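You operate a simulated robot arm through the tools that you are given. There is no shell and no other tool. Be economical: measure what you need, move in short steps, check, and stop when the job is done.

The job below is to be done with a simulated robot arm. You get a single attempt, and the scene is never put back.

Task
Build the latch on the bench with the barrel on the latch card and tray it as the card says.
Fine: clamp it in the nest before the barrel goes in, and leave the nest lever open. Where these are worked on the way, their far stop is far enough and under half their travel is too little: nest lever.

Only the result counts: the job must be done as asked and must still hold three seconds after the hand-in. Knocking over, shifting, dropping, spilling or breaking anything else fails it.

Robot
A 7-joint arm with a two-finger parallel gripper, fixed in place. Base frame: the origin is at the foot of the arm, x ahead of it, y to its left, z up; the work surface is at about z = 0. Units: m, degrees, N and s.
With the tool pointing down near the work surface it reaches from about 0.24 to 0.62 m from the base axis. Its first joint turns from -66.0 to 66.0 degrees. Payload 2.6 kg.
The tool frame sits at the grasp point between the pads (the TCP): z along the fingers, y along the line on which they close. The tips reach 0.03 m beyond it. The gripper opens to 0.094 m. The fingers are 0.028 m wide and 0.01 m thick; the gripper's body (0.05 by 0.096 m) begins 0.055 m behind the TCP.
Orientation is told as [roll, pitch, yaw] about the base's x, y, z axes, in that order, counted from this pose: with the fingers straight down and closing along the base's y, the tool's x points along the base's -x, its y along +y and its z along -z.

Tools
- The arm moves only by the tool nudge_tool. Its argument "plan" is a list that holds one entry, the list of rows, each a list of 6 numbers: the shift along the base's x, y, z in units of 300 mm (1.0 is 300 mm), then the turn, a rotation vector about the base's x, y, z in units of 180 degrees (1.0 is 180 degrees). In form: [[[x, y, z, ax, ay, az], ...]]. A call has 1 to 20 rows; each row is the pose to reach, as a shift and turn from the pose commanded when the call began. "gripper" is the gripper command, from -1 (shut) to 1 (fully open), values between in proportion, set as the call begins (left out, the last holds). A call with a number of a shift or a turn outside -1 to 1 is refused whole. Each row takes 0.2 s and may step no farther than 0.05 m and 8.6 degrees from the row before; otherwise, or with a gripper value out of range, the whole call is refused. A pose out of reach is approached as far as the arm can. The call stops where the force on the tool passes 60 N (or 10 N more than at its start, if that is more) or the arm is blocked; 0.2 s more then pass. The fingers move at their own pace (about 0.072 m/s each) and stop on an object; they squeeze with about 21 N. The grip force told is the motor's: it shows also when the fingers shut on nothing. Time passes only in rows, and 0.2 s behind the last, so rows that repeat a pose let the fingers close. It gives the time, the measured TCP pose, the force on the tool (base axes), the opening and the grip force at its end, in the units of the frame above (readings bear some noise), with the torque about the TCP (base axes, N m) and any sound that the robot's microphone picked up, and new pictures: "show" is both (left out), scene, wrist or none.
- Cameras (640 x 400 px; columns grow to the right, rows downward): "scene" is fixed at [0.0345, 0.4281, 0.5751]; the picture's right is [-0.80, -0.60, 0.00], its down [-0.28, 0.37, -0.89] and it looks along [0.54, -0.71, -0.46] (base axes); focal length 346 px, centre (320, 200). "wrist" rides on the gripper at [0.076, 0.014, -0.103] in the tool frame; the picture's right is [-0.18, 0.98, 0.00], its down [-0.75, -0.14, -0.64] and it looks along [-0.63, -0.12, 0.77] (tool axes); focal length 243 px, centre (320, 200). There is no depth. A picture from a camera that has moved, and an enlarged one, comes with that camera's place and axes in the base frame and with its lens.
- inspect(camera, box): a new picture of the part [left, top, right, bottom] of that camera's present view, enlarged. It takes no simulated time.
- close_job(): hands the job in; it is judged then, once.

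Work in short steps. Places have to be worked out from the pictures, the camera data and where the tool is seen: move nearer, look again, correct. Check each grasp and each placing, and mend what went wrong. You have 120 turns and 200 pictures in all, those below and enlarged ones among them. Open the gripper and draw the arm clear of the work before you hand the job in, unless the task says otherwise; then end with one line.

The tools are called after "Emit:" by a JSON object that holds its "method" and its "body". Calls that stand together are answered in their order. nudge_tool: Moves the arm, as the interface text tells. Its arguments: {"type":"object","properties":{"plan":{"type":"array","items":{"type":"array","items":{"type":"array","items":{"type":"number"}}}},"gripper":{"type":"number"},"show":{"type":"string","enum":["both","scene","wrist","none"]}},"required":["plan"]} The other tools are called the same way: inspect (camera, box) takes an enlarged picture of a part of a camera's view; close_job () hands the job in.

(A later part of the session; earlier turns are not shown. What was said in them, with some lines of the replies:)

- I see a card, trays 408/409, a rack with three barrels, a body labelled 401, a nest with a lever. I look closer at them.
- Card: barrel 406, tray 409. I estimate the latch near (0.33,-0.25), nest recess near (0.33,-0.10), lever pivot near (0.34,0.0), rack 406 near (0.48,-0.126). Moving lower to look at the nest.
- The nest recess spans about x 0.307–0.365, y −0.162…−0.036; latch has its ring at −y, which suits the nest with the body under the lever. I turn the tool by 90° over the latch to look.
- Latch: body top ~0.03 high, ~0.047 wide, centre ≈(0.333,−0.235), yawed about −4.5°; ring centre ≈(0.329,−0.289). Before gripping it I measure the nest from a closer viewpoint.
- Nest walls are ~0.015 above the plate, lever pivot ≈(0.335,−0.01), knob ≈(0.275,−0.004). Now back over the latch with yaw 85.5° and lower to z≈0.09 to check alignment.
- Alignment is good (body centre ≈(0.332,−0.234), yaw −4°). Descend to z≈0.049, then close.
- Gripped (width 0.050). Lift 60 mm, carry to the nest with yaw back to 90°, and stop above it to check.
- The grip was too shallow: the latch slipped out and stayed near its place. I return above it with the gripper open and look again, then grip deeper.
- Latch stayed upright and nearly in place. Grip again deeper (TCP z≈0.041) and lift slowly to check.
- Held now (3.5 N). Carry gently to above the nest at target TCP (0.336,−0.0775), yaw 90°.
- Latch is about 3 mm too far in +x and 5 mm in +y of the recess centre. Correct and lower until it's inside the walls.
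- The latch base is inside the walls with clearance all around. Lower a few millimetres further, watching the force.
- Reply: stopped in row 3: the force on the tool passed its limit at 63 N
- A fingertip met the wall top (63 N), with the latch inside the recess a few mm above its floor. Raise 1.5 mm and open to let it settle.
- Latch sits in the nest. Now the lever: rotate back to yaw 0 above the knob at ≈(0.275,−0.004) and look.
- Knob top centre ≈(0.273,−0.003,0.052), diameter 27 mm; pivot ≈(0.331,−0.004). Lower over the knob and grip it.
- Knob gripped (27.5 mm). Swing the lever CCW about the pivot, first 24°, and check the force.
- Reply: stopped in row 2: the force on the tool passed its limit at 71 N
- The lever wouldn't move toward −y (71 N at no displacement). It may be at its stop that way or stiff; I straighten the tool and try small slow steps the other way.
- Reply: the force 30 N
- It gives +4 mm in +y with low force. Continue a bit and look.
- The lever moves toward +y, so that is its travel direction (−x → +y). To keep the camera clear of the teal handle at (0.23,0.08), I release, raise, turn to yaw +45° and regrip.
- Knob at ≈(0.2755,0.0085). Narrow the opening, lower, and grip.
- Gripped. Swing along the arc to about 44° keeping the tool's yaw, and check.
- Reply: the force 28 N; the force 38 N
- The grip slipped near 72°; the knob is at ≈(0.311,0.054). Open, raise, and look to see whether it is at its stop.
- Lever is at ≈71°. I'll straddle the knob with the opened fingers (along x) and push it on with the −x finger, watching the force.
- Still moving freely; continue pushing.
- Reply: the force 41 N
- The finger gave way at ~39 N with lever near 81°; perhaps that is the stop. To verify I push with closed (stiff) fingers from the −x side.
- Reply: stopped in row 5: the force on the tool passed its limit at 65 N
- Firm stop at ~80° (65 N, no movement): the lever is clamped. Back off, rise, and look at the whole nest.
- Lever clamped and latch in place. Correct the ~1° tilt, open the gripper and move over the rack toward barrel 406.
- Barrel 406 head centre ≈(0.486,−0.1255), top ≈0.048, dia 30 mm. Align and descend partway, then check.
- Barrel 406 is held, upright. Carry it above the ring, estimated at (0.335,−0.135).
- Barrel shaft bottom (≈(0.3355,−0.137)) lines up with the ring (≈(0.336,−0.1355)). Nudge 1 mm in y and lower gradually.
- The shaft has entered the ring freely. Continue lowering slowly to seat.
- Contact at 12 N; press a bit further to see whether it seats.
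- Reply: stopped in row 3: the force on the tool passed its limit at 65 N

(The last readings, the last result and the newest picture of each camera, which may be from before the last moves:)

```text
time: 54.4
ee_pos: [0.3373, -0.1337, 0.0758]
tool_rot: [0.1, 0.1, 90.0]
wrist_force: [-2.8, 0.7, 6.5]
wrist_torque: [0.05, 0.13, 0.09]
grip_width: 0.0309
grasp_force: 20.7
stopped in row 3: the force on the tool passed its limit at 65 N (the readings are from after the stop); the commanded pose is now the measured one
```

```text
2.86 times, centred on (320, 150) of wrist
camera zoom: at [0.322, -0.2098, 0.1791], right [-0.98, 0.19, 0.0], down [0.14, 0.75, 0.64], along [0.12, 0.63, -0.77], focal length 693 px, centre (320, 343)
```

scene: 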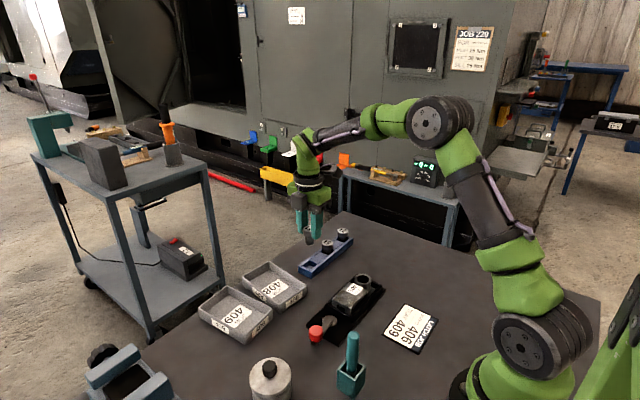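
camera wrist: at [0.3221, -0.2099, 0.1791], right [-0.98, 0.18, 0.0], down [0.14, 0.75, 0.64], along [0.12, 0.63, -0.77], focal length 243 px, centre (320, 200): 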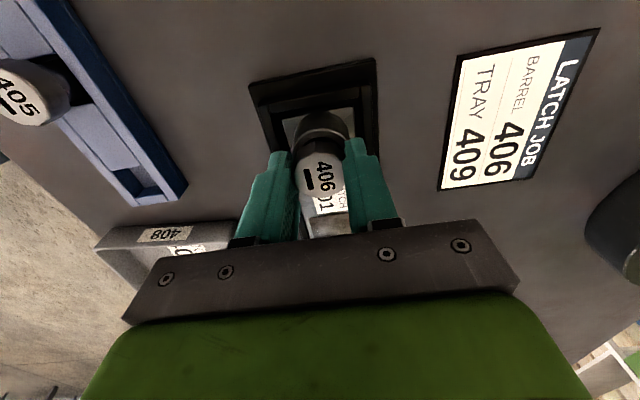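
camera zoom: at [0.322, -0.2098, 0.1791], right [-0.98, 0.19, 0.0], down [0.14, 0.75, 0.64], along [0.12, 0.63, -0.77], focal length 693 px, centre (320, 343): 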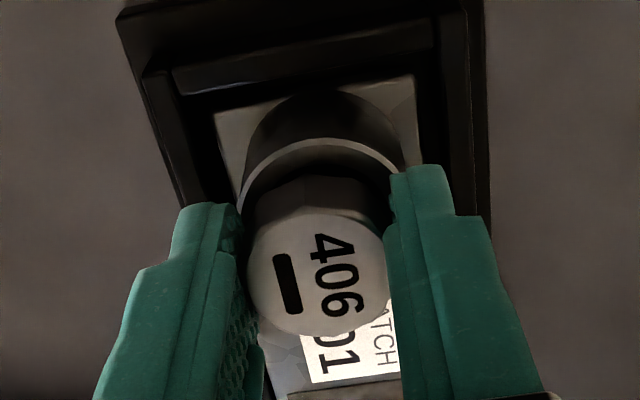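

The fingertips are probably on the ring rim. Release the barrel, rise, and inspect whether it seats; then press from the top.

Emit:
{"method": "nudge_tool", "body": {"plan": [[[0, 0, 0.003, 0, 0, 0], [0, 0, 0.003, 0, 0, 0], [0, 0, 0.003, 0, 0, 0], [0, 0, 0.1, 0, 0, 0], [0, 0, 0.2, 0, 0, 0]]], "gripper": 0.2, "show": "wrist"}}

Emit:
{"method": "inspect", "body": {"camera": "scene", "box": [340, 255, 400, 315]}}

Emit:
{"method": "inspect", "body": {"camera": "wrist", "box": [240, 60, 400, 220]}}

```text
time: 55.6
ee_pos: [0.3368, -0.1351, 0.1353]
tool_rot: [0.0, 0.0, 90.0]
wrist_force: [0.4, -0.2, 0.3]
wrist_torque: [0.03, -0.01, -0.01]
grip_width: 0.0563
grasp_force: 0.1
camera wrist: at [0.3226, -0.2103, 0.2393], right [-0.98, 0.19, 0.0], down [0.14, 0.75, 0.64], along [0.12, 0.63, -0.77], focal length 243 px, centre (320, 200)
```

wrist: 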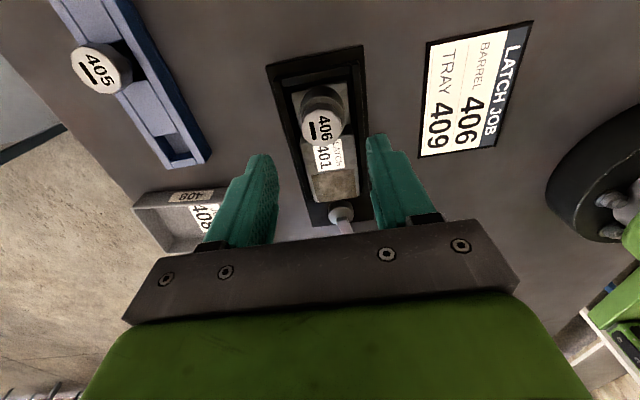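

```text
6.67 times, centred on (370, 285) of scene
camera zoom: at [0.0345, 0.4281, 0.5751], right [-0.8, -0.6, 0.0], down [-0.28, 0.37, -0.89], along [0.54, -0.71, -0.46], focal length 2308 px, centre (-13, -367)
```

zoom: 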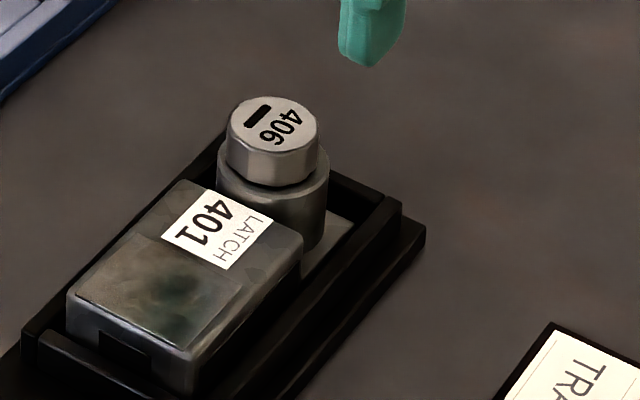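

```text
2.50 times, centred on (320, 140) of wrist
camera zoom: at [0.3226, -0.2103, 0.2393], right [-0.98, 0.19, 0.0], down [0.14, 0.75, 0.64], along [0.12, 0.63, -0.77], focal length 606 px, centre (320, 350)
```

zoom: 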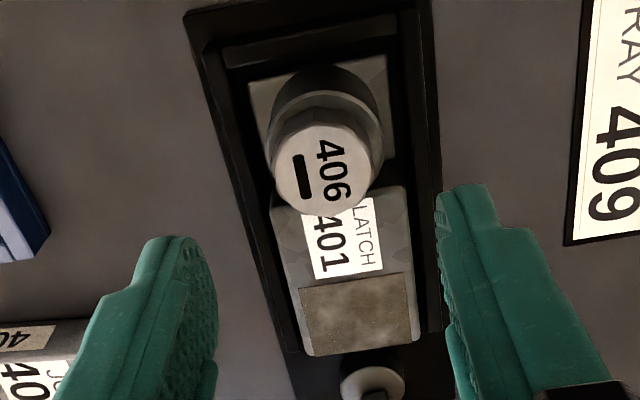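

The barrel dropped onto the ring. Press on its head with closed fingers to make sure it is fully home.

Emit:
{"method": "nudge_tool", "body": {"plan": [[[-0.003, 0, 0, 0, 0, 0], [-0.003, 0, -0.03, 0, 0, 0], [-0.003, 0, -0.06, 0, 0, 0], [-0.003, 0, -0.09, 0, 0, 0], [-0.003, 0, -0.11, 0, 0, 0]]], "gripper": -1, "show": "none"}}

Emit:
{"method": "nudge_tool", "body": {"plan": [[[0, 0, -0.007, 0, 0, 0], [0, 0, -0.014, 0, 0, 0], [0, 0, -0.021, 0, 0, 0], [0, 0, -0.028, 0, 0, 0], [0, 0, -0.035, 0, 0, 0], [0, 0, -0.042, 0, 0, 0]]], "show": "scene"}}

```text
time: 56.8
ee_pos: [0.3358, -0.1353, 0.1022]
tool_rot: [0.0, 0.1, 89.9]
wrist_force: [-0.2, 0.7, 0.0]
wrist_torque: [0.01, 0.0, 0.01]
grip_width: 0.0003
grasp_force: 21.2
```

```text
time: 58.2
ee_pos: [0.3344, -0.134, 0.0912]
tool_rot: [0.0, 0.2, 90.0]
wrist_force: [-3.6, 0.7, 13.6]
wrist_torque: [0.1, 0.16, 0.03]
grip_width: 0.0
grasp_force: 21.2
```

scene: 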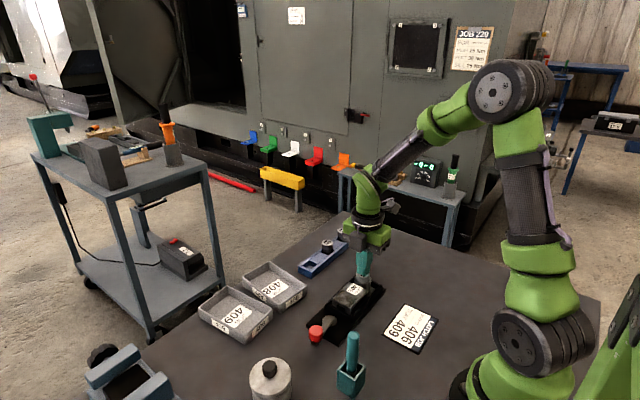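

Emit:
{"method": "nudge_tool", "body": {"plan": [[[0, 0, -0.004, 0, 0, 0], [0, 0, -0.008, 0, 0, 0], [0, 0, -0.012, 0, 0, 0], [0, 0, -0.016, 0, 0, 0], [0, 0, -0.02, 0, 0, 0], [0, 0, -0.024, 0, 0, 0]]], "show": "none"}}

```text
time: 58.9
ee_pos: [0.3363, -0.1349, 0.0899]
tool_rot: [-0.2, 0.1, 89.7]
wrist_force: [-7.3, 0.8, 14.8]
wrist_torque: [0.13, 0.27, 0.02]
grip_width: 0.0
grasp_force: 21.0
stopped in row 3: the force on the tool passed its limit at 65 N (the readings are from after the stop); the commanded pose is now the measured one
```

Firm at 65 N with no further travel. Raise and inspect the seat.

Emit:
{"method": "nudge_tool", "body": {"plan": [[[0, 0, 0.05, 0, 0, 0], [0, 0, 0.15, 0, 0, 0], [0, 0.05, 0.25, 0, 0, 0], [0, 0.15, 0.25, 0, 0, 0]]], "gripper": 0.3, "show": "none"}}

Emit:
{"method": "inspect", "body": {"camera": "scene", "box": [340, 255, 400, 315]}}

Emit:
{"method": "inspect", "body": {"camera": "wrist", "box": [240, 0, 400, 160]}}

```text
time: 59.9
ee_pos: [0.3365, -0.0902, 0.1667]
tool_rot: [-0.2, 0.2, 89.8]
wrist_force: [-0.3, 0.1, 0.7]
wrist_torque: [-0.02, -0.01, -0.04]
grip_width: 0.061
grasp_force: 0.0
```

```text
6.67 times, centred on (370, 285) of scene
camera zoom: at [0.0345, 0.4281, 0.5751], right [-0.8, -0.6, 0.0], down [-0.28, 0.37, -0.89], along [0.54, -0.71, -0.46], focal length 2308 px, centre (-13, -367)
```

zoom: 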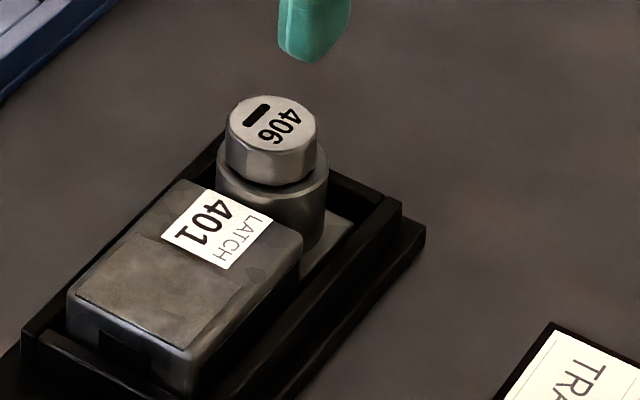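

```text
2.50 times, centred on (320, 80) of wrist
camera zoom: at [0.3219, -0.1648, 0.2701], right [-0.98, 0.19, 0.0], down [0.14, 0.75, 0.64], along [0.12, 0.63, -0.77], focal length 606 px, centre (320, 500)
```

zoom: 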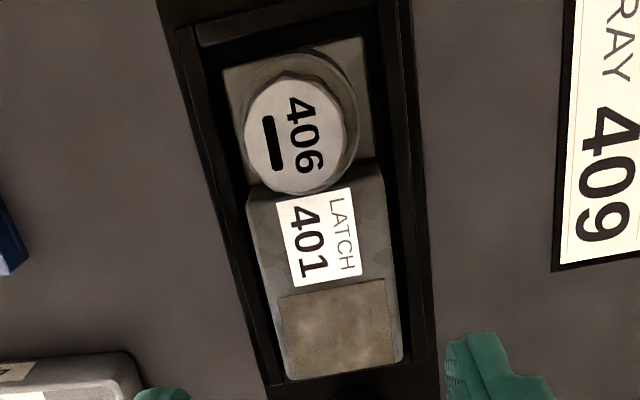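

The barrel is fully seated. Now reopen the lever: go over the knob at yaw 135° so a finger can push it back along its arc.

Emit:
{"method": "nudge_tool", "body": {"plan": [[[-0.012, 0.07, 0, 0, 0, 0.042], [-0.025, 0.14, 0, 0, 0, 0.084], [-0.04, 0.22, 0, 0, 0, 0.126], [-0.055, 0.3, 0, 0, 0, 0.168], [-0.07, 0.37, 0, 0, 0, 0.21], [-0.08, 0.444, -0.1, 0, 0, 0.251]]], "show": "both"}}

Emit:
{"method": "inspect", "body": {"camera": "wrist", "box": [220, 40, 440, 240]}}

```text
time: 61.3
ee_pos: [0.3122, 0.0442, 0.1343]
tool_rot: [-0.2, 0.3, 135.1]
wrist_force: [0.5, -0.4, 0.3]
wrist_torque: [0.05, -0.02, 0.01]
grip_width: 0.0611
grasp_force: 0.1
camera wrist: at [0.3562, -0.0194, 0.2373], right [-0.82, -0.57, 0.0], down [-0.44, 0.63, 0.64], along [-0.36, 0.53, -0.77], focal length 243 px, centre (320, 200)
```

scene: 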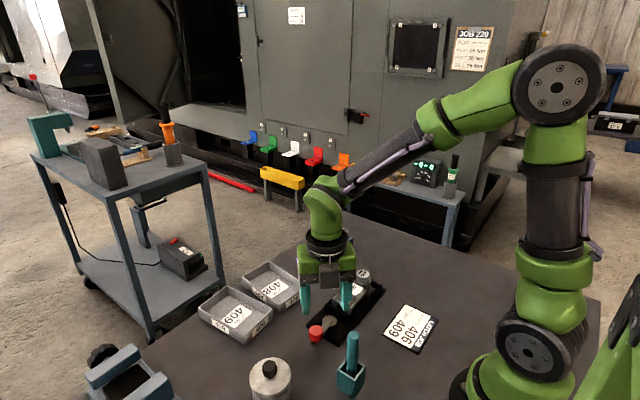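
wrist: 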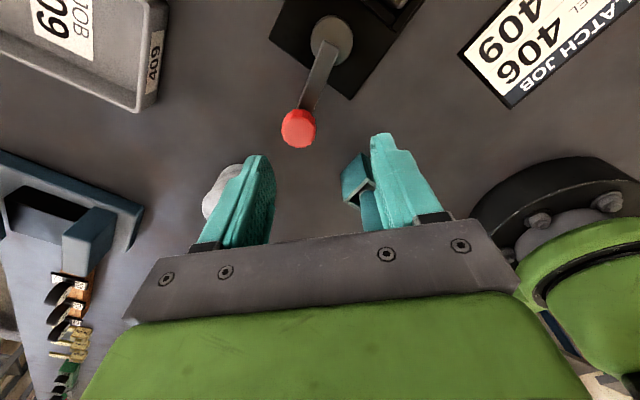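

```text
2.00 times, centred on (330, 140) of wrist
camera zoom: at [0.3562, -0.0194, 0.2373], right [-0.82, -0.57, 0.0], down [-0.44, 0.63, 0.64], along [-0.36, 0.53, -0.77], focal length 485 px, centre (300, 320)
```

zoom: 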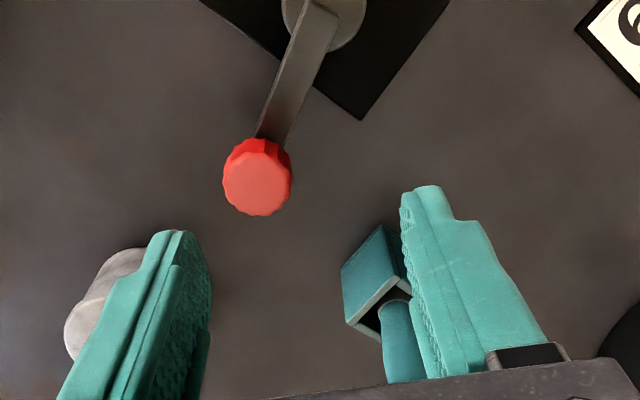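

Knob ≈(0.324,0.058). Shift a little so the far finger clears it, lower, then push back along the arc.

Emit:
{"method": "nudge_tool", "body": {"plan": [[[0.025, 0.028, 0, 0, 0, 0], [0.025, 0.028, -0.1, 0, 0, 0], [0.025, 0.028, -0.206, 0, 0, 0]]], "show": "wrist"}}

```text
time: 62.1
ee_pos: [0.3196, 0.0528, 0.0722]
tool_rot: [-0.3, 0.3, 135.0]
wrist_force: [-0.1, -0.6, -0.8]
wrist_torque: [0.01, -0.02, -0.03]
grip_width: 0.0611
grasp_force: 0.0
camera wrist: at [0.3639, -0.012, 0.1755], right [-0.83, -0.56, 0.0], down [-0.44, 0.63, 0.64], along [-0.36, 0.53, -0.77], focal length 243 px, centre (320, 200)
```

wrist: 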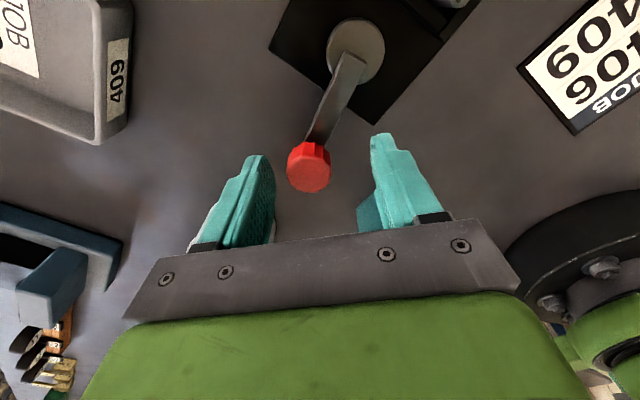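

Emit:
{"method": "nudge_tool", "body": {"plan": [[[-0.025, -0.02, 0, 0, 0, 0], [-0.048, -0.0363, 0, 0, 0, 0], [-0.065, -0.042, 0, 0, 0, 0], [-0.0813, -0.0483, 0, 0, 0, 0], [-0.097, -0.057, 0, 0, 0, 0], [-0.112, -0.066, 0, 0, 0, 0], [-0.126, -0.077, 0, 0, 0, 0], [-0.139, -0.089, 0, 0, 0, 0], [-0.151, -0.102, 0, 0, 0, 0], [-0.162, -0.116, 0, 0, 0, 0]]], "show": "wrist"}}

```text
time: 64.3
ee_pos: [0.2718, 0.0173, 0.0733]
tool_rot: [-0.3, 0.3, 134.8]
wrist_force: [0.2, 0.0, 0.6]
wrist_torque: [0.01, -0.02, 0.0]
grip_width: 0.0616
grasp_force: 0.5
camera wrist: at [0.315, -0.0459, 0.1765], right [-0.83, -0.56, 0.0], down [-0.44, 0.63, 0.64], along [-0.36, 0.53, -0.77], focal length 243 px, centre (320, 200)
```

wrist: 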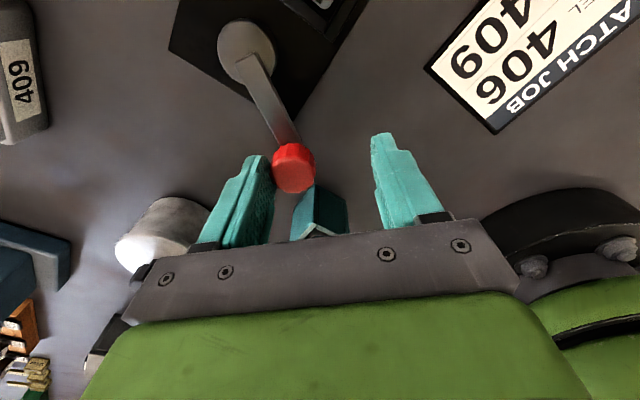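

Emit:
{"method": "nudge_tool", "body": {"plan": [[[-0.011, -0.014, 0, 0, 0, 0], [-0.02, -0.0283, 0, 0, 0, 0], [-0.027, -0.045, 0, 0, 0, 0], [-0.032, -0.0617, 0, 0, 0, 0], [-0.036, -0.079, 0, 0, 0, 0], [-0.0387, -0.0967, 0, 0, 0, 0], [-0.039, -0.107, 0, 0, 0, 0], [-0.039, -0.117, 0, 0, 0, 0], [-0.039, -0.127, 0, 0, 0, 0]]], "show": "wrist"}}

Emit:
{"method": "inspect", "body": {"camera": "scene", "box": [300, 250, 410, 360]}}

```text
time: 66.3
ee_pos: [0.259, -0.0183, 0.073]
tool_rot: [-0.4, 0.1, 135.2]
wrist_force: [4.9, 14.0, -0.2]
wrist_torque: [0.18, -0.1, 0.22]
grip_width: 0.0688
grasp_force: 6.4
camera wrist: at [0.3025, -0.0828, 0.1766], right [-0.82, -0.57, -0.01], down [-0.44, 0.63, 0.64], along [-0.36, 0.53, -0.77], focal length 243 px, centre (320, 200)
```

wrist: 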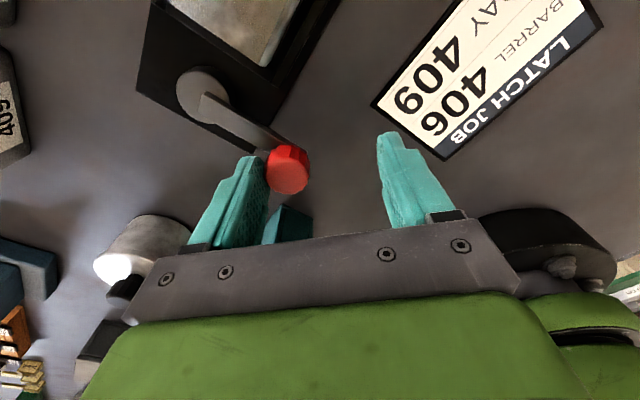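

```text
3.64 times, centred on (355, 305) of scene
camera zoom: at [0.0345, 0.4281, 0.5751], right [-0.8, -0.6, 0.0], down [-0.28, 0.37, -0.89], along [0.54, -0.71, -0.46], focal length 1259 px, centre (193, -182)
```

zoom: 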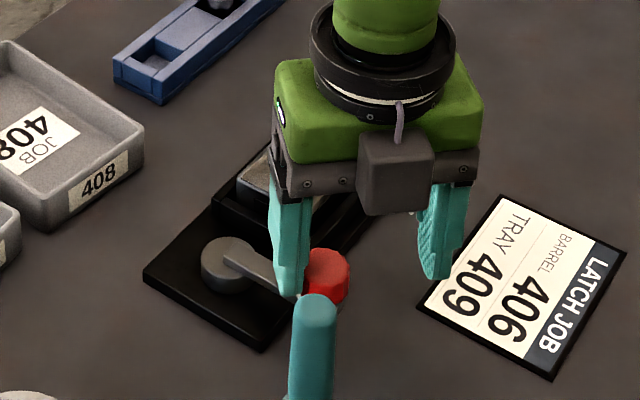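

Lever is back at its open stop. Back off, rise, return to yaw 90° over the latch and verify.

Emit:
{"method": "nudge_tool", "body": {"plan": [[[0.01, 0.03, 0, 0, 0, 0], [0.01, 0.03, 0.12, 0, 0, 0], [0.01, 0.03, 0.25, 0, 0, 0], [0.05, -0.01, 0.25, 0, 0, -0.045], [0.09, -0.06, 0.25, 0, 0, -0.09], [0.13, -0.11, 0.25, 0, 0, -0.135], [0.17, -0.16, 0.25, 0, 0, -0.18], [0.21, -0.2, 0.25, 0, 0, -0.225], [0.252, -0.24, 0.2, 0, 0, -0.25]]], "gripper": 0.6, "show": "wrist"}}

Emit:
{"method": "inspect", "body": {"camera": "scene", "box": [300, 250, 410, 360]}}

Emit:
{"method": "inspect", "body": {"camera": "wrist", "box": [220, 0, 420, 240]}}

```text
time: 68.3
ee_pos: [0.3349, -0.0931, 0.1325]
tool_rot: [-0.2, 0.2, 89.9]
wrist_force: [0.4, 0.2, 0.2]
wrist_torque: [0.02, -0.04, -0.03]
grip_width: 0.0754
grasp_force: 0.0
camera wrist: at [0.319, -0.1685, 0.2363], right [-0.98, 0.19, 0.0], down [0.14, 0.76, 0.64], along [0.12, 0.63, -0.77], focal length 243 px, centre (320, 200)
```

wrist: 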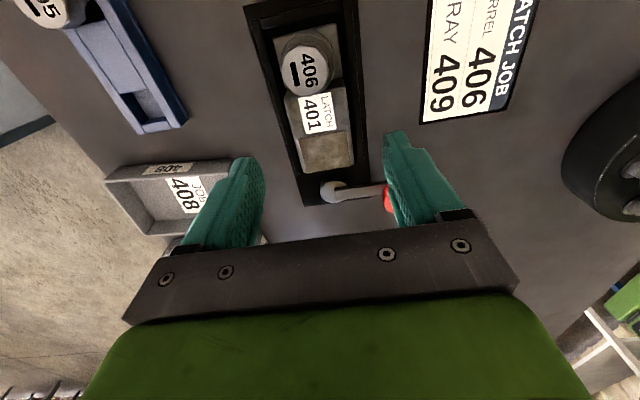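

```text
3.64 times, centred on (355, 305) of scene
camera zoom: at [0.0345, 0.4281, 0.5751], right [-0.8, -0.6, 0.0], down [-0.28, 0.37, -0.89], along [0.54, -0.71, -0.46], focal length 1259 px, centre (193, -182)
```

zoom: 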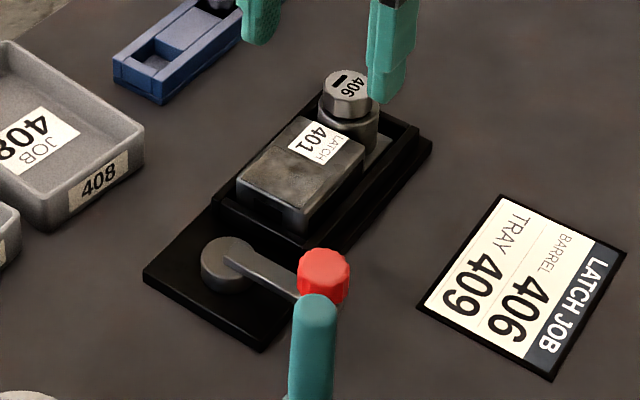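

```text
1.67 times, centred on (320, 120) of wrist
camera zoom: at [0.319, -0.1685, 0.2363], right [-0.98, 0.19, 0.0], down [0.14, 0.76, 0.64], along [0.12, 0.63, -0.77], focal length 404 px, centre (320, 333)
```

zoom: 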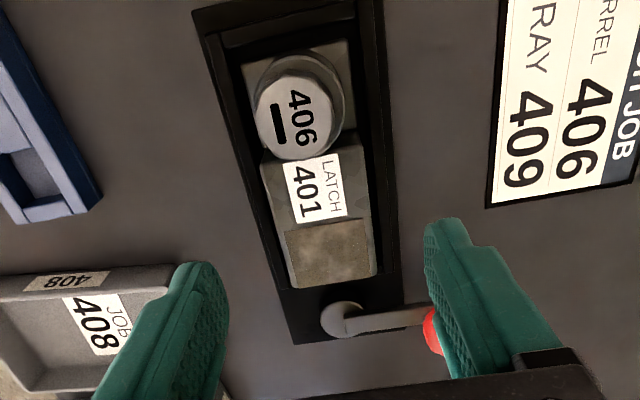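

Latch unclamped. Descend to just above the nest walls around the body (TCP z≈0.055) and grip.

Emit:
{"method": "nudge_tool", "body": {"plan": [[[-0.002, 0.005, -0.1, 0, 0, 0], [-0.002, 0.005, -0.2, 0, 0, 0], [-0.002, 0.005, -0.25, 0, 0, 0], [-0.002, 0.005, -0.259, 0, 0, 0]]], "show": "none"}}

Emit:
{"method": "nudge_tool", "body": {"plan": [[[0, 0, 0, 0, 0, 0], [0, 0, 0, 0, 0, 0], [0, 0, 0, 0, 0, 0], [0, 0, 0, 0, 0, 0]]], "gripper": -1, "show": "scene"}}

Emit:
{"method": "inspect", "body": {"camera": "scene", "box": [330, 240, 400, 320]}}

```text
time: 69.3
ee_pos: [0.3343, -0.0903, 0.0552]
tool_rot: [-0.2, 0.2, 90.0]
wrist_force: [0.8, 0.6, -0.1]
wrist_torque: [0.0, -0.01, 0.0]
grip_width: 0.075
grasp_force: 0.1
```

```text
time: 70.3
ee_pos: [0.3341, -0.091, 0.0543]
tool_rot: [-0.2, 0.2, 90.0]
wrist_force: [0.5, 0.1, -0.1]
wrist_torque: [-0.15, -0.09, 0.03]
grip_width: 0.0497
grasp_force: 20.7
```

scene: 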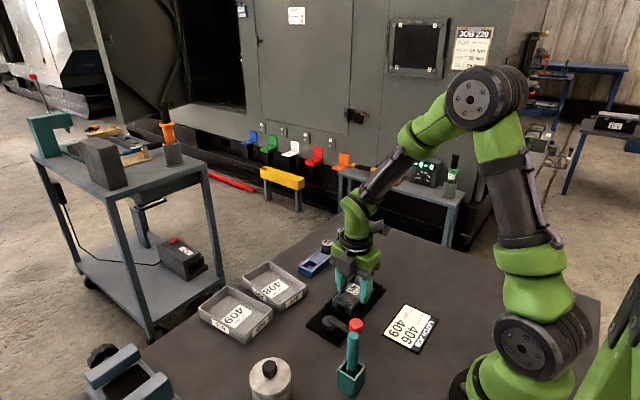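

```text
5.00 times, centred on (365, 280) of scene
camera zoom: at [0.0345, 0.4281, 0.5751], right [-0.8, -0.6, 0.0], down [-0.28, 0.37, -0.89], along [0.54, -0.71, -0.46], focal length 1731 px, centre (95, -200)
```

zoom: 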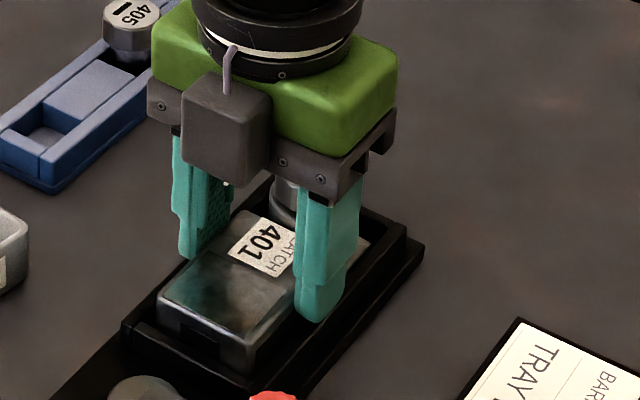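

Gripped (49.7 mm). Lift very slowly and check the load.

Emit:
{"method": "nudge_tool", "body": {"plan": [[[0, 0, 0.002, 0, 0, 0], [0, 0, 0.005, 0, 0, 0], [0, 0, 0.01, 0, 0, 0], [0, 0, 0.016, 0, 0, 0], [0, 0, 0.024, 0, 0, 0], [0, 0, 0.032, 0, 0, 0], [0, 0, 0.038, 0, 0, 0], [0, 0, 0.04, 0, 0, 0]]], "show": "wrist"}}

Emit:
{"method": "inspect", "body": {"camera": "scene", "box": [330, 240, 400, 320]}}

```text
time: 72.1
ee_pos: [0.3332, -0.0915, 0.0678]
tool_rot: [-0.2, 0.1, 90.1]
wrist_force: [0.1, 0.3, -3.7]
wrist_torque: [0.05, -0.02, 0.0]
grip_width: 0.0498
grasp_force: 21.3
camera wrist: at [0.3195, -0.1666, 0.171], right [-0.98, 0.18, 0.0], down [0.14, 0.76, 0.64], along [0.12, 0.63, -0.77], focal length 243 px, centre (320, 200)
```

wrist: 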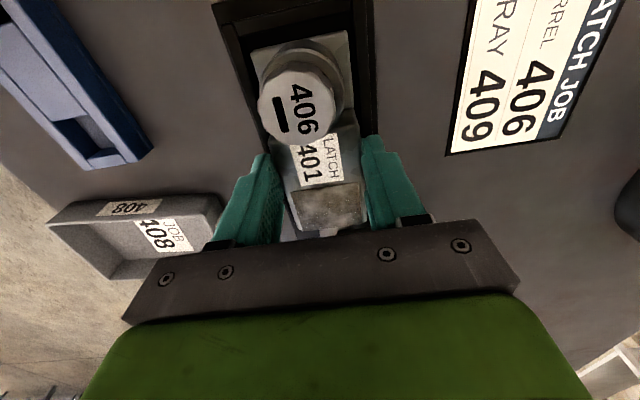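

```text
5.00 times, centred on (365, 280) of scene
camera zoom: at [0.0345, 0.4281, 0.5751], right [-0.8, -0.6, 0.0], down [-0.28, 0.37, -0.89], along [0.54, -0.71, -0.46], focal length 1731 px, centre (95, -200)
```

zoom: 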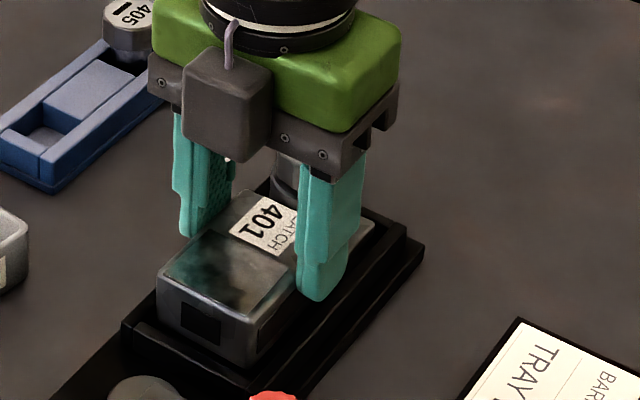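

Held level, 3.7 N. Lift slowly another 50 mm.

Emit:
{"method": "nudge_tool", "body": {"plan": [[[0, 0, 0.008, 0, 0, 0], [0, 0, 0.02, 0, 0, 0], [0, 0, 0.036, 0, 0, 0], [0, 0, 0.056, 0, 0, 0], [0, 0, 0.08, 0, 0, 0], [0, 0, 0.104, 0, 0, 0], [0, 0, 0.13, 0, 0, 0], [0, 0, 0.15, 0, 0, 0], [0, 0, 0.165, 0, 0, 0], [0, 0, 0.17, 0, 0, 0]]], "show": "none"}}

Emit:
{"method": "inspect", "body": {"camera": "scene", "box": [190, 250, 320, 350]}}

```text
time: 74.3
ee_pos: [0.334, -0.0917, 0.1185]
tool_rot: [-0.2, 0.3, 90.0]
wrist_force: [-0.2, 0.1, -3.8]
wrist_torque: [0.02, -0.01, 0.01]
grip_width: 0.0496
grasp_force: 20.9
```

```text
4.00 times, centred on (255, 300) of scene
camera zoom: at [0.0345, 0.4281, 0.5751], right [-0.8, -0.6, 0.0], down [-0.28, 0.37, -0.89], along [0.54, -0.71, -0.46], focal length 1385 px, centre (580, -200)
```

zoom: 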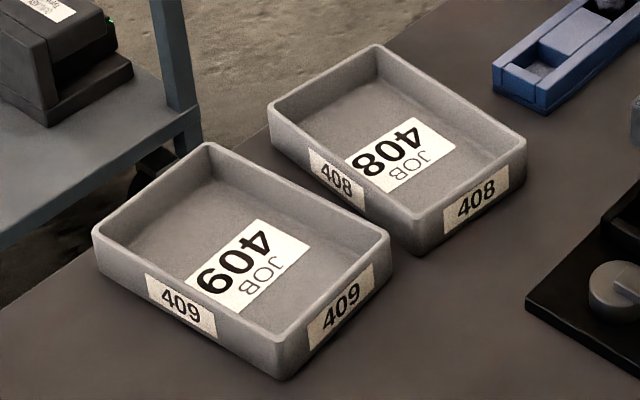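

Tray 409: rim corners give centre ≈(0.518,0.095), long axis near x, yaw ≈+4.3°, rim ≈0.024. Carry the latch there slowly while turning by −85.7°, staying high.

Emit:
{"method": "nudge_tool", "body": {"plan": [[[0.02, 0.02, 0.02, 0, 0, -0.015], [0.06, 0.06, 0.03, 0, 0, -0.045], [0.11, 0.108, 0.03, 0, 0, -0.082], [0.16, 0.157, 0.03, 0, 0, -0.12], [0.21, 0.206, 0.03, 0, 0, -0.157], [0.26, 0.255, 0.03, 0, 0, -0.195], [0.31, 0.304, 0.03, 0, 0, -0.232], [0.36, 0.353, 0.03, 0, 0, -0.27], [0.41, 0.402, 0.03, 0, 0, -0.307], [0.46, 0.451, 0.03, 0, 0, -0.345], [0.51, 0.5, 0.03, 0, 0, -0.382], [0.56, 0.55, 0.03, 0, 0, -0.42], [0.605, 0.594, 0.03, 0, 0, -0.453], [0.63, 0.618, 0.03, 0, 0, -0.472], [0.635, 0.623, 0.02, 0, 0, -0.476]]], "show": "both"}}

Emit:
{"method": "inspect", "body": {"camera": "scene", "box": [190, 230, 320, 350]}}

Emit:
{"method": "inspect", "body": {"camera": "wrist", "box": [200, 0, 440, 240]}}

```text
time: 77.5
ee_pos: [0.523, 0.0965, 0.1254]
tool_rot: [-0.2, 0.3, 4.2]
wrist_force: [0.3, 1.9, -3.6]
wrist_torque: [0.02, -0.03, 0.03]
grip_width: 0.0497
grasp_force: 20.9
camera wrist: at [0.4482, 0.1052, 0.228], right [0.11, 0.99, 0.0], down [0.76, -0.08, 0.64], along [0.64, -0.07, -0.77], focal length 243 px, centre (320, 200)
```

scene: 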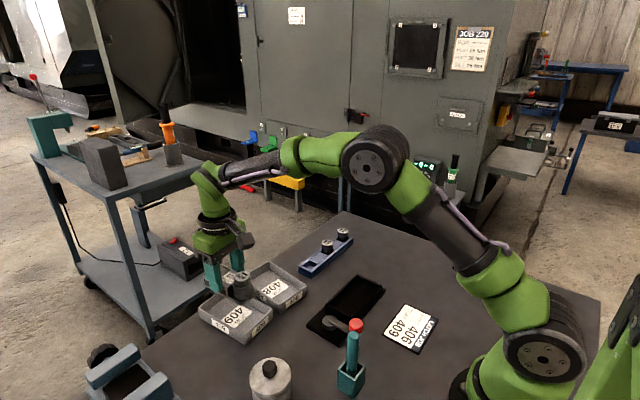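
wrist: 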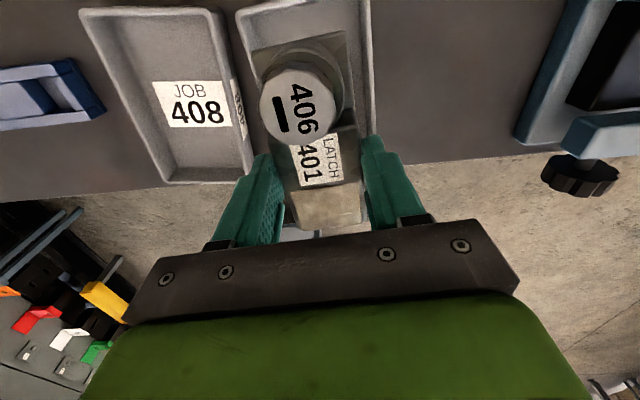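

```text
3.33 times, centred on (255, 290) of scene
camera zoom: at [0.0345, 0.4281, 0.5751], right [-0.8, -0.6, 0.0], down [-0.28, 0.37, -0.89], along [0.54, -0.71, -0.46], focal length 1154 px, centre (537, -100)
```

zoom: 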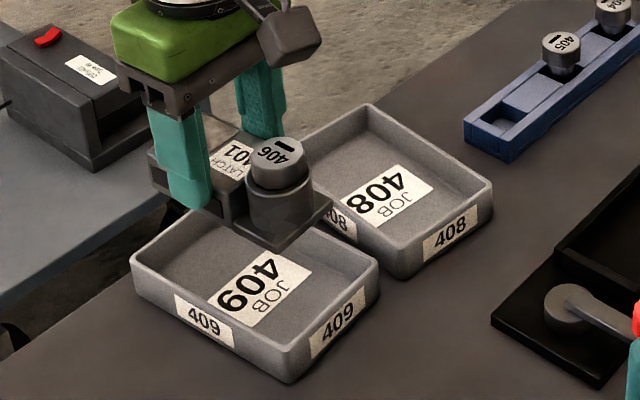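

```text
1.67 times, centred on (320, 120) of wrist
camera zoom: at [0.4482, 0.1052, 0.228], right [0.11, 0.99, 0.0], down [0.76, -0.08, 0.64], along [0.64, -0.07, -0.77], focal length 404 px, centre (320, 333)
```

zoom: 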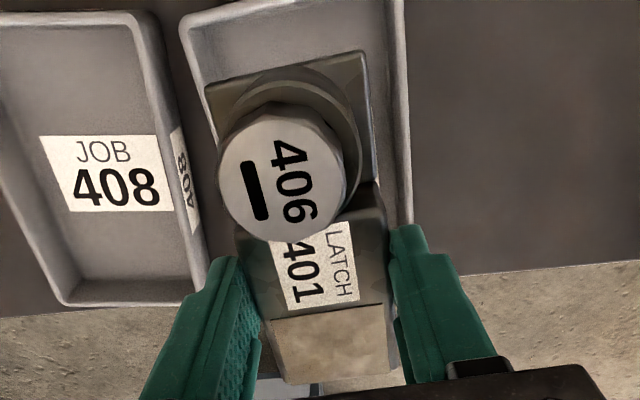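

Latch aligned over tray 409 (ends x≈0.464–0.575 inside 0.45–0.586, y centred). Lower slowly to about 10 mm above the tray floor.

Emit:
{"method": "nudge_tool", "body": {"plan": [[[-0.004, 0.003, -0.01, 0, 0, 0], [-0.004, 0.003, -0.035, 0, 0, 0], [-0.004, 0.003, -0.065, 0, 0, 0], [-0.004, 0.003, -0.1, 0, 0, 0], [-0.004, 0.003, -0.135, 0, 0, 0], [-0.004, 0.003, -0.165, 0, 0, 0], [-0.004, 0.003, -0.19, 0, 0, 0], [-0.004, 0.003, -0.208, 0, 0, 0], [-0.004, 0.003, -0.215, 0, 0, 0]]], "show": "wrist"}}

Emit:
{"method": "inspect", "body": {"camera": "scene", "box": [190, 250, 300, 350]}}

Emit:
{"method": "inspect", "body": {"camera": "wrist", "box": [200, 0, 440, 240]}}

```text
time: 79.5
ee_pos: [0.5232, 0.0973, 0.0603]
tool_rot: [-0.2, 0.2, 4.2]
wrist_force: [0.1, 0.0, -4.1]
wrist_torque: [0.01, -0.02, 0.03]
grip_width: 0.0496
grasp_force: 20.9
camera wrist: at [0.4471, 0.1061, 0.164], right [0.11, 0.99, 0.0], down [0.76, -0.08, 0.64], along [0.64, -0.07, -0.77], focal length 243 px, centre (320, 200)
```

wrist: 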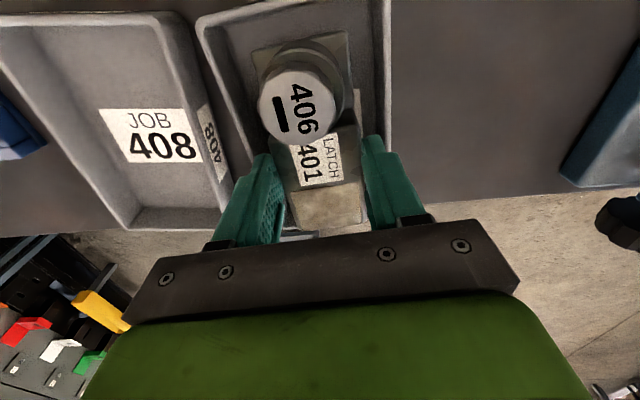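

```text
4.00 times, centred on (245, 300) of scene
camera zoom: at [0.0345, 0.4281, 0.5751], right [-0.8, -0.6, 0.0], down [-0.28, 0.37, -0.89], along [0.54, -0.71, -0.46], focal length 1385 px, centre (620, -200)
```

zoom: 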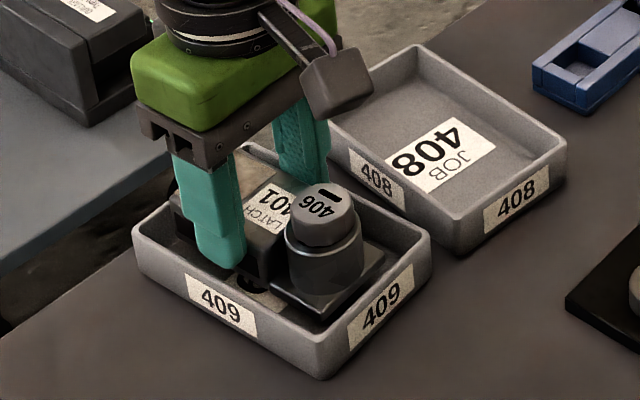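

```text
1.67 times, centred on (320, 120) of wrist
camera zoom: at [0.4471, 0.1061, 0.164], right [0.11, 0.99, 0.0], down [0.76, -0.08, 0.64], along [0.64, -0.07, -0.77], focal length 404 px, centre (320, 333)
```

zoom: 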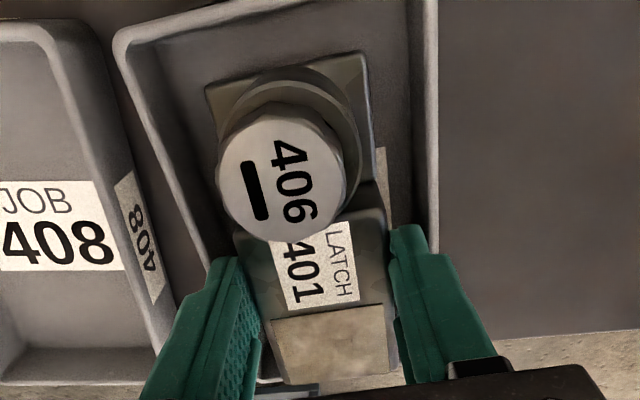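

Well inside the tray with finger clearance on both sides. Lower the last millimetres until light contact.

Emit:
{"method": "nudge_tool", "body": {"plan": [[[0, 0, -0.007, 0, 0, 0], [0, 0, -0.014, 0, 0, 0], [0, 0, -0.02, 0, 0, 0], [0, 0, -0.026, 0, 0, 0]]], "show": "none"}}

```text
time: 80.5
ee_pos: [0.5233, 0.0962, 0.0524]
tool_rot: [-0.1, 0.2, 4.2]
wrist_force: [-0.6, 0.8, -3.5]
wrist_torque: [0.0, -0.04, 0.02]
grip_width: 0.0497
grasp_force: 21.0
```

Emit:
{"method": "nudge_tool", "body": {"plan": [[[0, 0, -0.003, 0, 0, 0], [0, 0, -0.006, 0, 0, 0], [0, 0, -0.009, 0, 0, 0]]], "show": "none"}}

```text
time: 81.3
ee_pos: [0.5222, 0.0971, 0.0494]
tool_rot: [-0.2, 0.2, 4.3]
wrist_force: [-0.3, 0.3, -3.5]
wrist_torque: [0.0, 0.0, 0.02]
grip_width: 0.0497
grasp_force: 20.6
```

Still no contact (−3.5 N is just the weight). A little further.

Emit:
{"method": "nudge_tool", "body": {"plan": [[[0, 0, -0.003, 0, 0, 0], [0, 0, -0.006, 0, 0, 0], [0, 0, -0.009, 0, 0, 0]]], "show": "scene"}}

Emit:
{"method": "inspect", "body": {"camera": "scene", "box": [190, 260, 290, 350]}}

```text
time: 82.1
ee_pos: [0.5248, 0.0976, 0.0487]
tool_rot: [-0.3, -0.1, 4.2]
wrist_force: [-7.6, -0.4, 20.3]
wrist_torque: [0.03, 0.14, -0.01]
grip_width: 0.0498
grasp_force: 21.3
```

scene: 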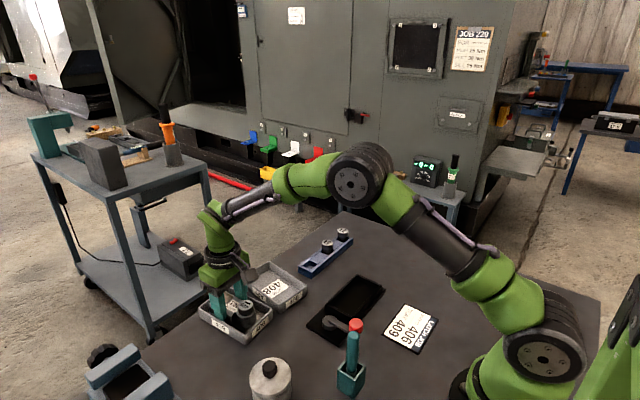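

```text
4.44 times, centred on (240, 305) of scene
camera zoom: at [0.0343, 0.4281, 0.5752], right [-0.8, -0.6, 0.0], down [-0.28, 0.37, -0.89], along [0.54, -0.71, -0.46], focal length 1539 px, centre (676, -267)
```

zoom: 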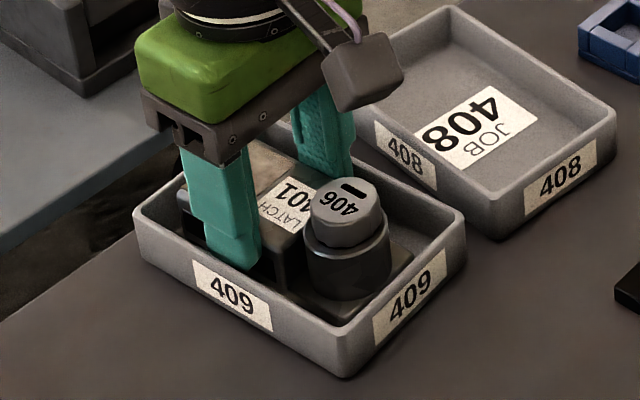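

On the tray floor now. Ease 0.5 mm up, open just a little (the walls are close), and rise straight.

Emit:
{"method": "nudge_tool", "body": {"plan": [[[-0.003, 0, 0.003, 0, 0, 0], [-0.003, 0, 0.003, 0, 0, 0], [-0.003, 0, 0.003, 0, 0, 0]]], "gripper": 0.18, "show": "none"}}

Emit:
{"method": "nudge_tool", "body": {"plan": [[[0, 0, 0.02, 0, 0, 0], [0, 0, 0.06, 0, 0, 0], [0, 0, 0.15, 0, 0, 0], [0, 0, 0.3, 0, 0, 0]]], "show": "both"}}

Emit:
{"method": "inspect", "body": {"camera": "scene", "box": [190, 260, 290, 350]}}

```text
time: 82.9
ee_pos: [0.5235, 0.0953, 0.0481]
tool_rot: [-0.2, 0.2, 4.3]
wrist_force: [-0.9, 0.1, 0.6]
wrist_torque: [-0.01, 0.02, 0.01]
grip_width: 0.0555
grasp_force: 0.2
```

```text
time: 83.9
ee_pos: [0.5231, 0.0961, 0.1388]
tool_rot: [-0.2, 0.2, 4.3]
wrist_force: [0.8, -0.1, 0.0]
wrist_torque: [0.02, -0.01, -0.03]
grip_width: 0.0553
grasp_force: 0.1
camera wrist: at [0.4476, 0.1056, 0.2421], right [0.11, 0.99, 0.0], down [0.76, -0.08, 0.64], along [0.64, -0.07, -0.77], focal length 243 px, centre (320, 200)
```

scene: 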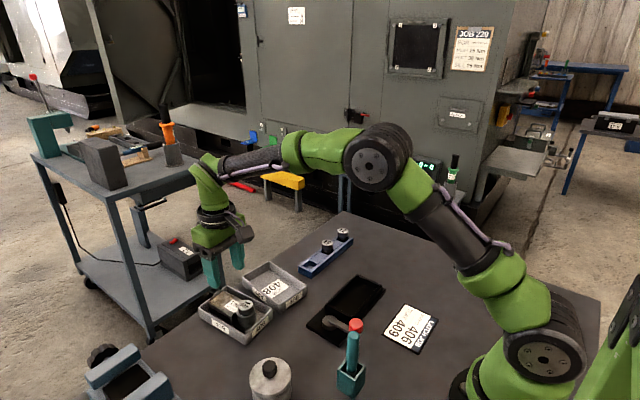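
wrist: 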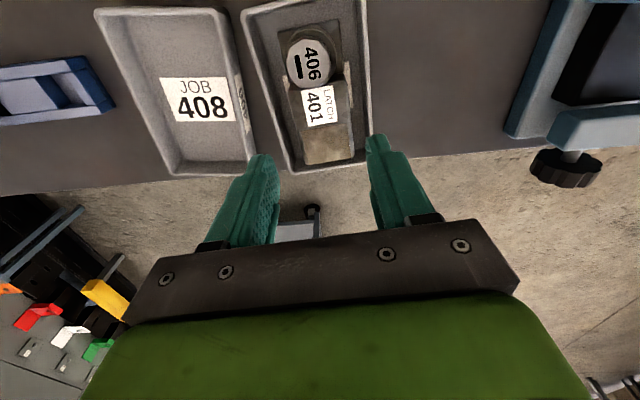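

```text
4.44 times, centred on (240, 305) of scene
camera zoom: at [0.0345, 0.4281, 0.5751], right [-0.8, -0.6, 0.0], down [-0.28, 0.37, -0.89], along [0.54, -0.71, -0.46], focal length 1539 px, centre (676, -267)
```

zoom: 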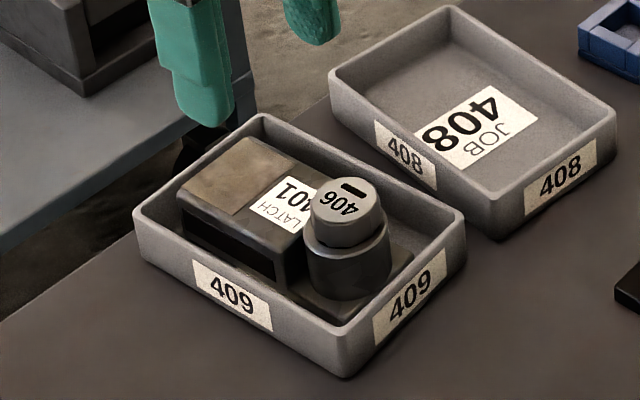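

The latch with barrel 406 lies flat in tray 409. Draw the arm up and clear with the gripper open, with a last check on the lever.

Emit:
{"method": "nudge_tool", "body": {"plan": [[[0, 0, 0.1, 0, 0, 0], [0, 0, 0.25, 0, 0, 0], [-0.1, -0.1, 0.35, 0, 0, 0], [-0.2, -0.2, 0.4, 0, 0, 0], [-0.3, -0.3, 0.4, 0, 0, 0], [-0.4, -0.4, 0.4, 0, 0, 0], [-0.4, -0.4, 0.4, 0, 0, 0]]], "gripper": 1, "show": "scene"}}

Emit:
{"method": "inspect", "body": {"camera": "scene", "box": [190, 220, 410, 360]}}

```text
refused: row 3 steps farther than a row can; nothing moved
```

```text
2.86 times, centred on (300, 290) of scene
camera zoom: at [0.0345, 0.4281, 0.5751], right [-0.8, -0.6, 0.0], down [-0.28, 0.37, -0.89], along [0.54, -0.71, -0.46], focal length 989 px, centre (377, -57)
```

zoom: 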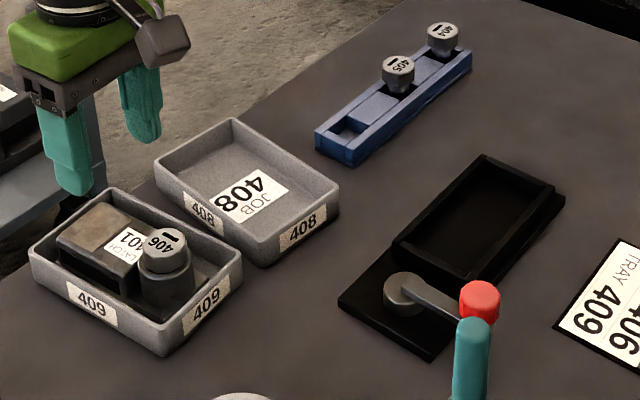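

That plan's steps were too long; retreat in shorter ones. Everything in view is in order: lever open, nest empty.

Emit:
{"method": "nudge_tool", "body": {"plan": [[[0, 0, 0.12, 0, 0, 0], [0, 0, 0.24, 0, 0, 0], [-0.08, -0.08, 0.3, 0, 0, 0], [-0.16, -0.16, 0.35, 0, 0, 0], [-0.25, -0.25, 0.38, 0, 0, 0], [-0.34, -0.34, 0.4, 0, 0, 0], [-0.34, -0.34, 0.4, 0, 0, 0]]], "gripper": 1, "show": "scene"}}

```text
time: 85.5
ee_pos: [0.4195, -0.0049, 0.2572]
tool_rot: [-0.2, 0.3, 4.3]
wrist_force: [0.1, 0.0, -0.1]
wrist_torque: [0.0, -0.03, -0.01]
grip_width: 0.0939
grasp_force: 0.0
```

scene: 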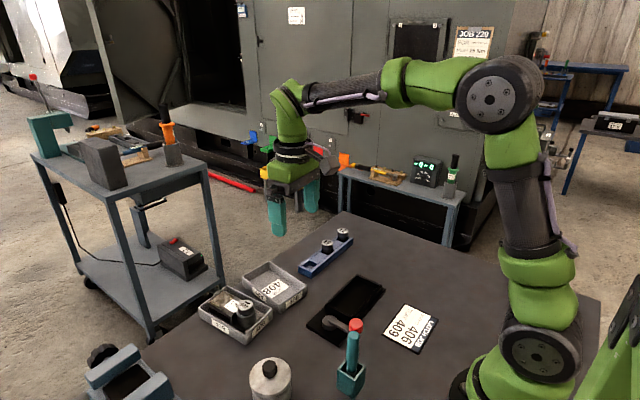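

The arm is clear, the gripper is open and the scene is as asked; I hand in.

Emit:
{"method": "close_job", "body": {}}

```text
The job is handed in.
```

Latch 401, clamped in the nest before barrel 406 went in, is built and lying in tray 409; the nest lever is open again, though on my first lift the latch slipped from the grip and fell back near its place, upright.
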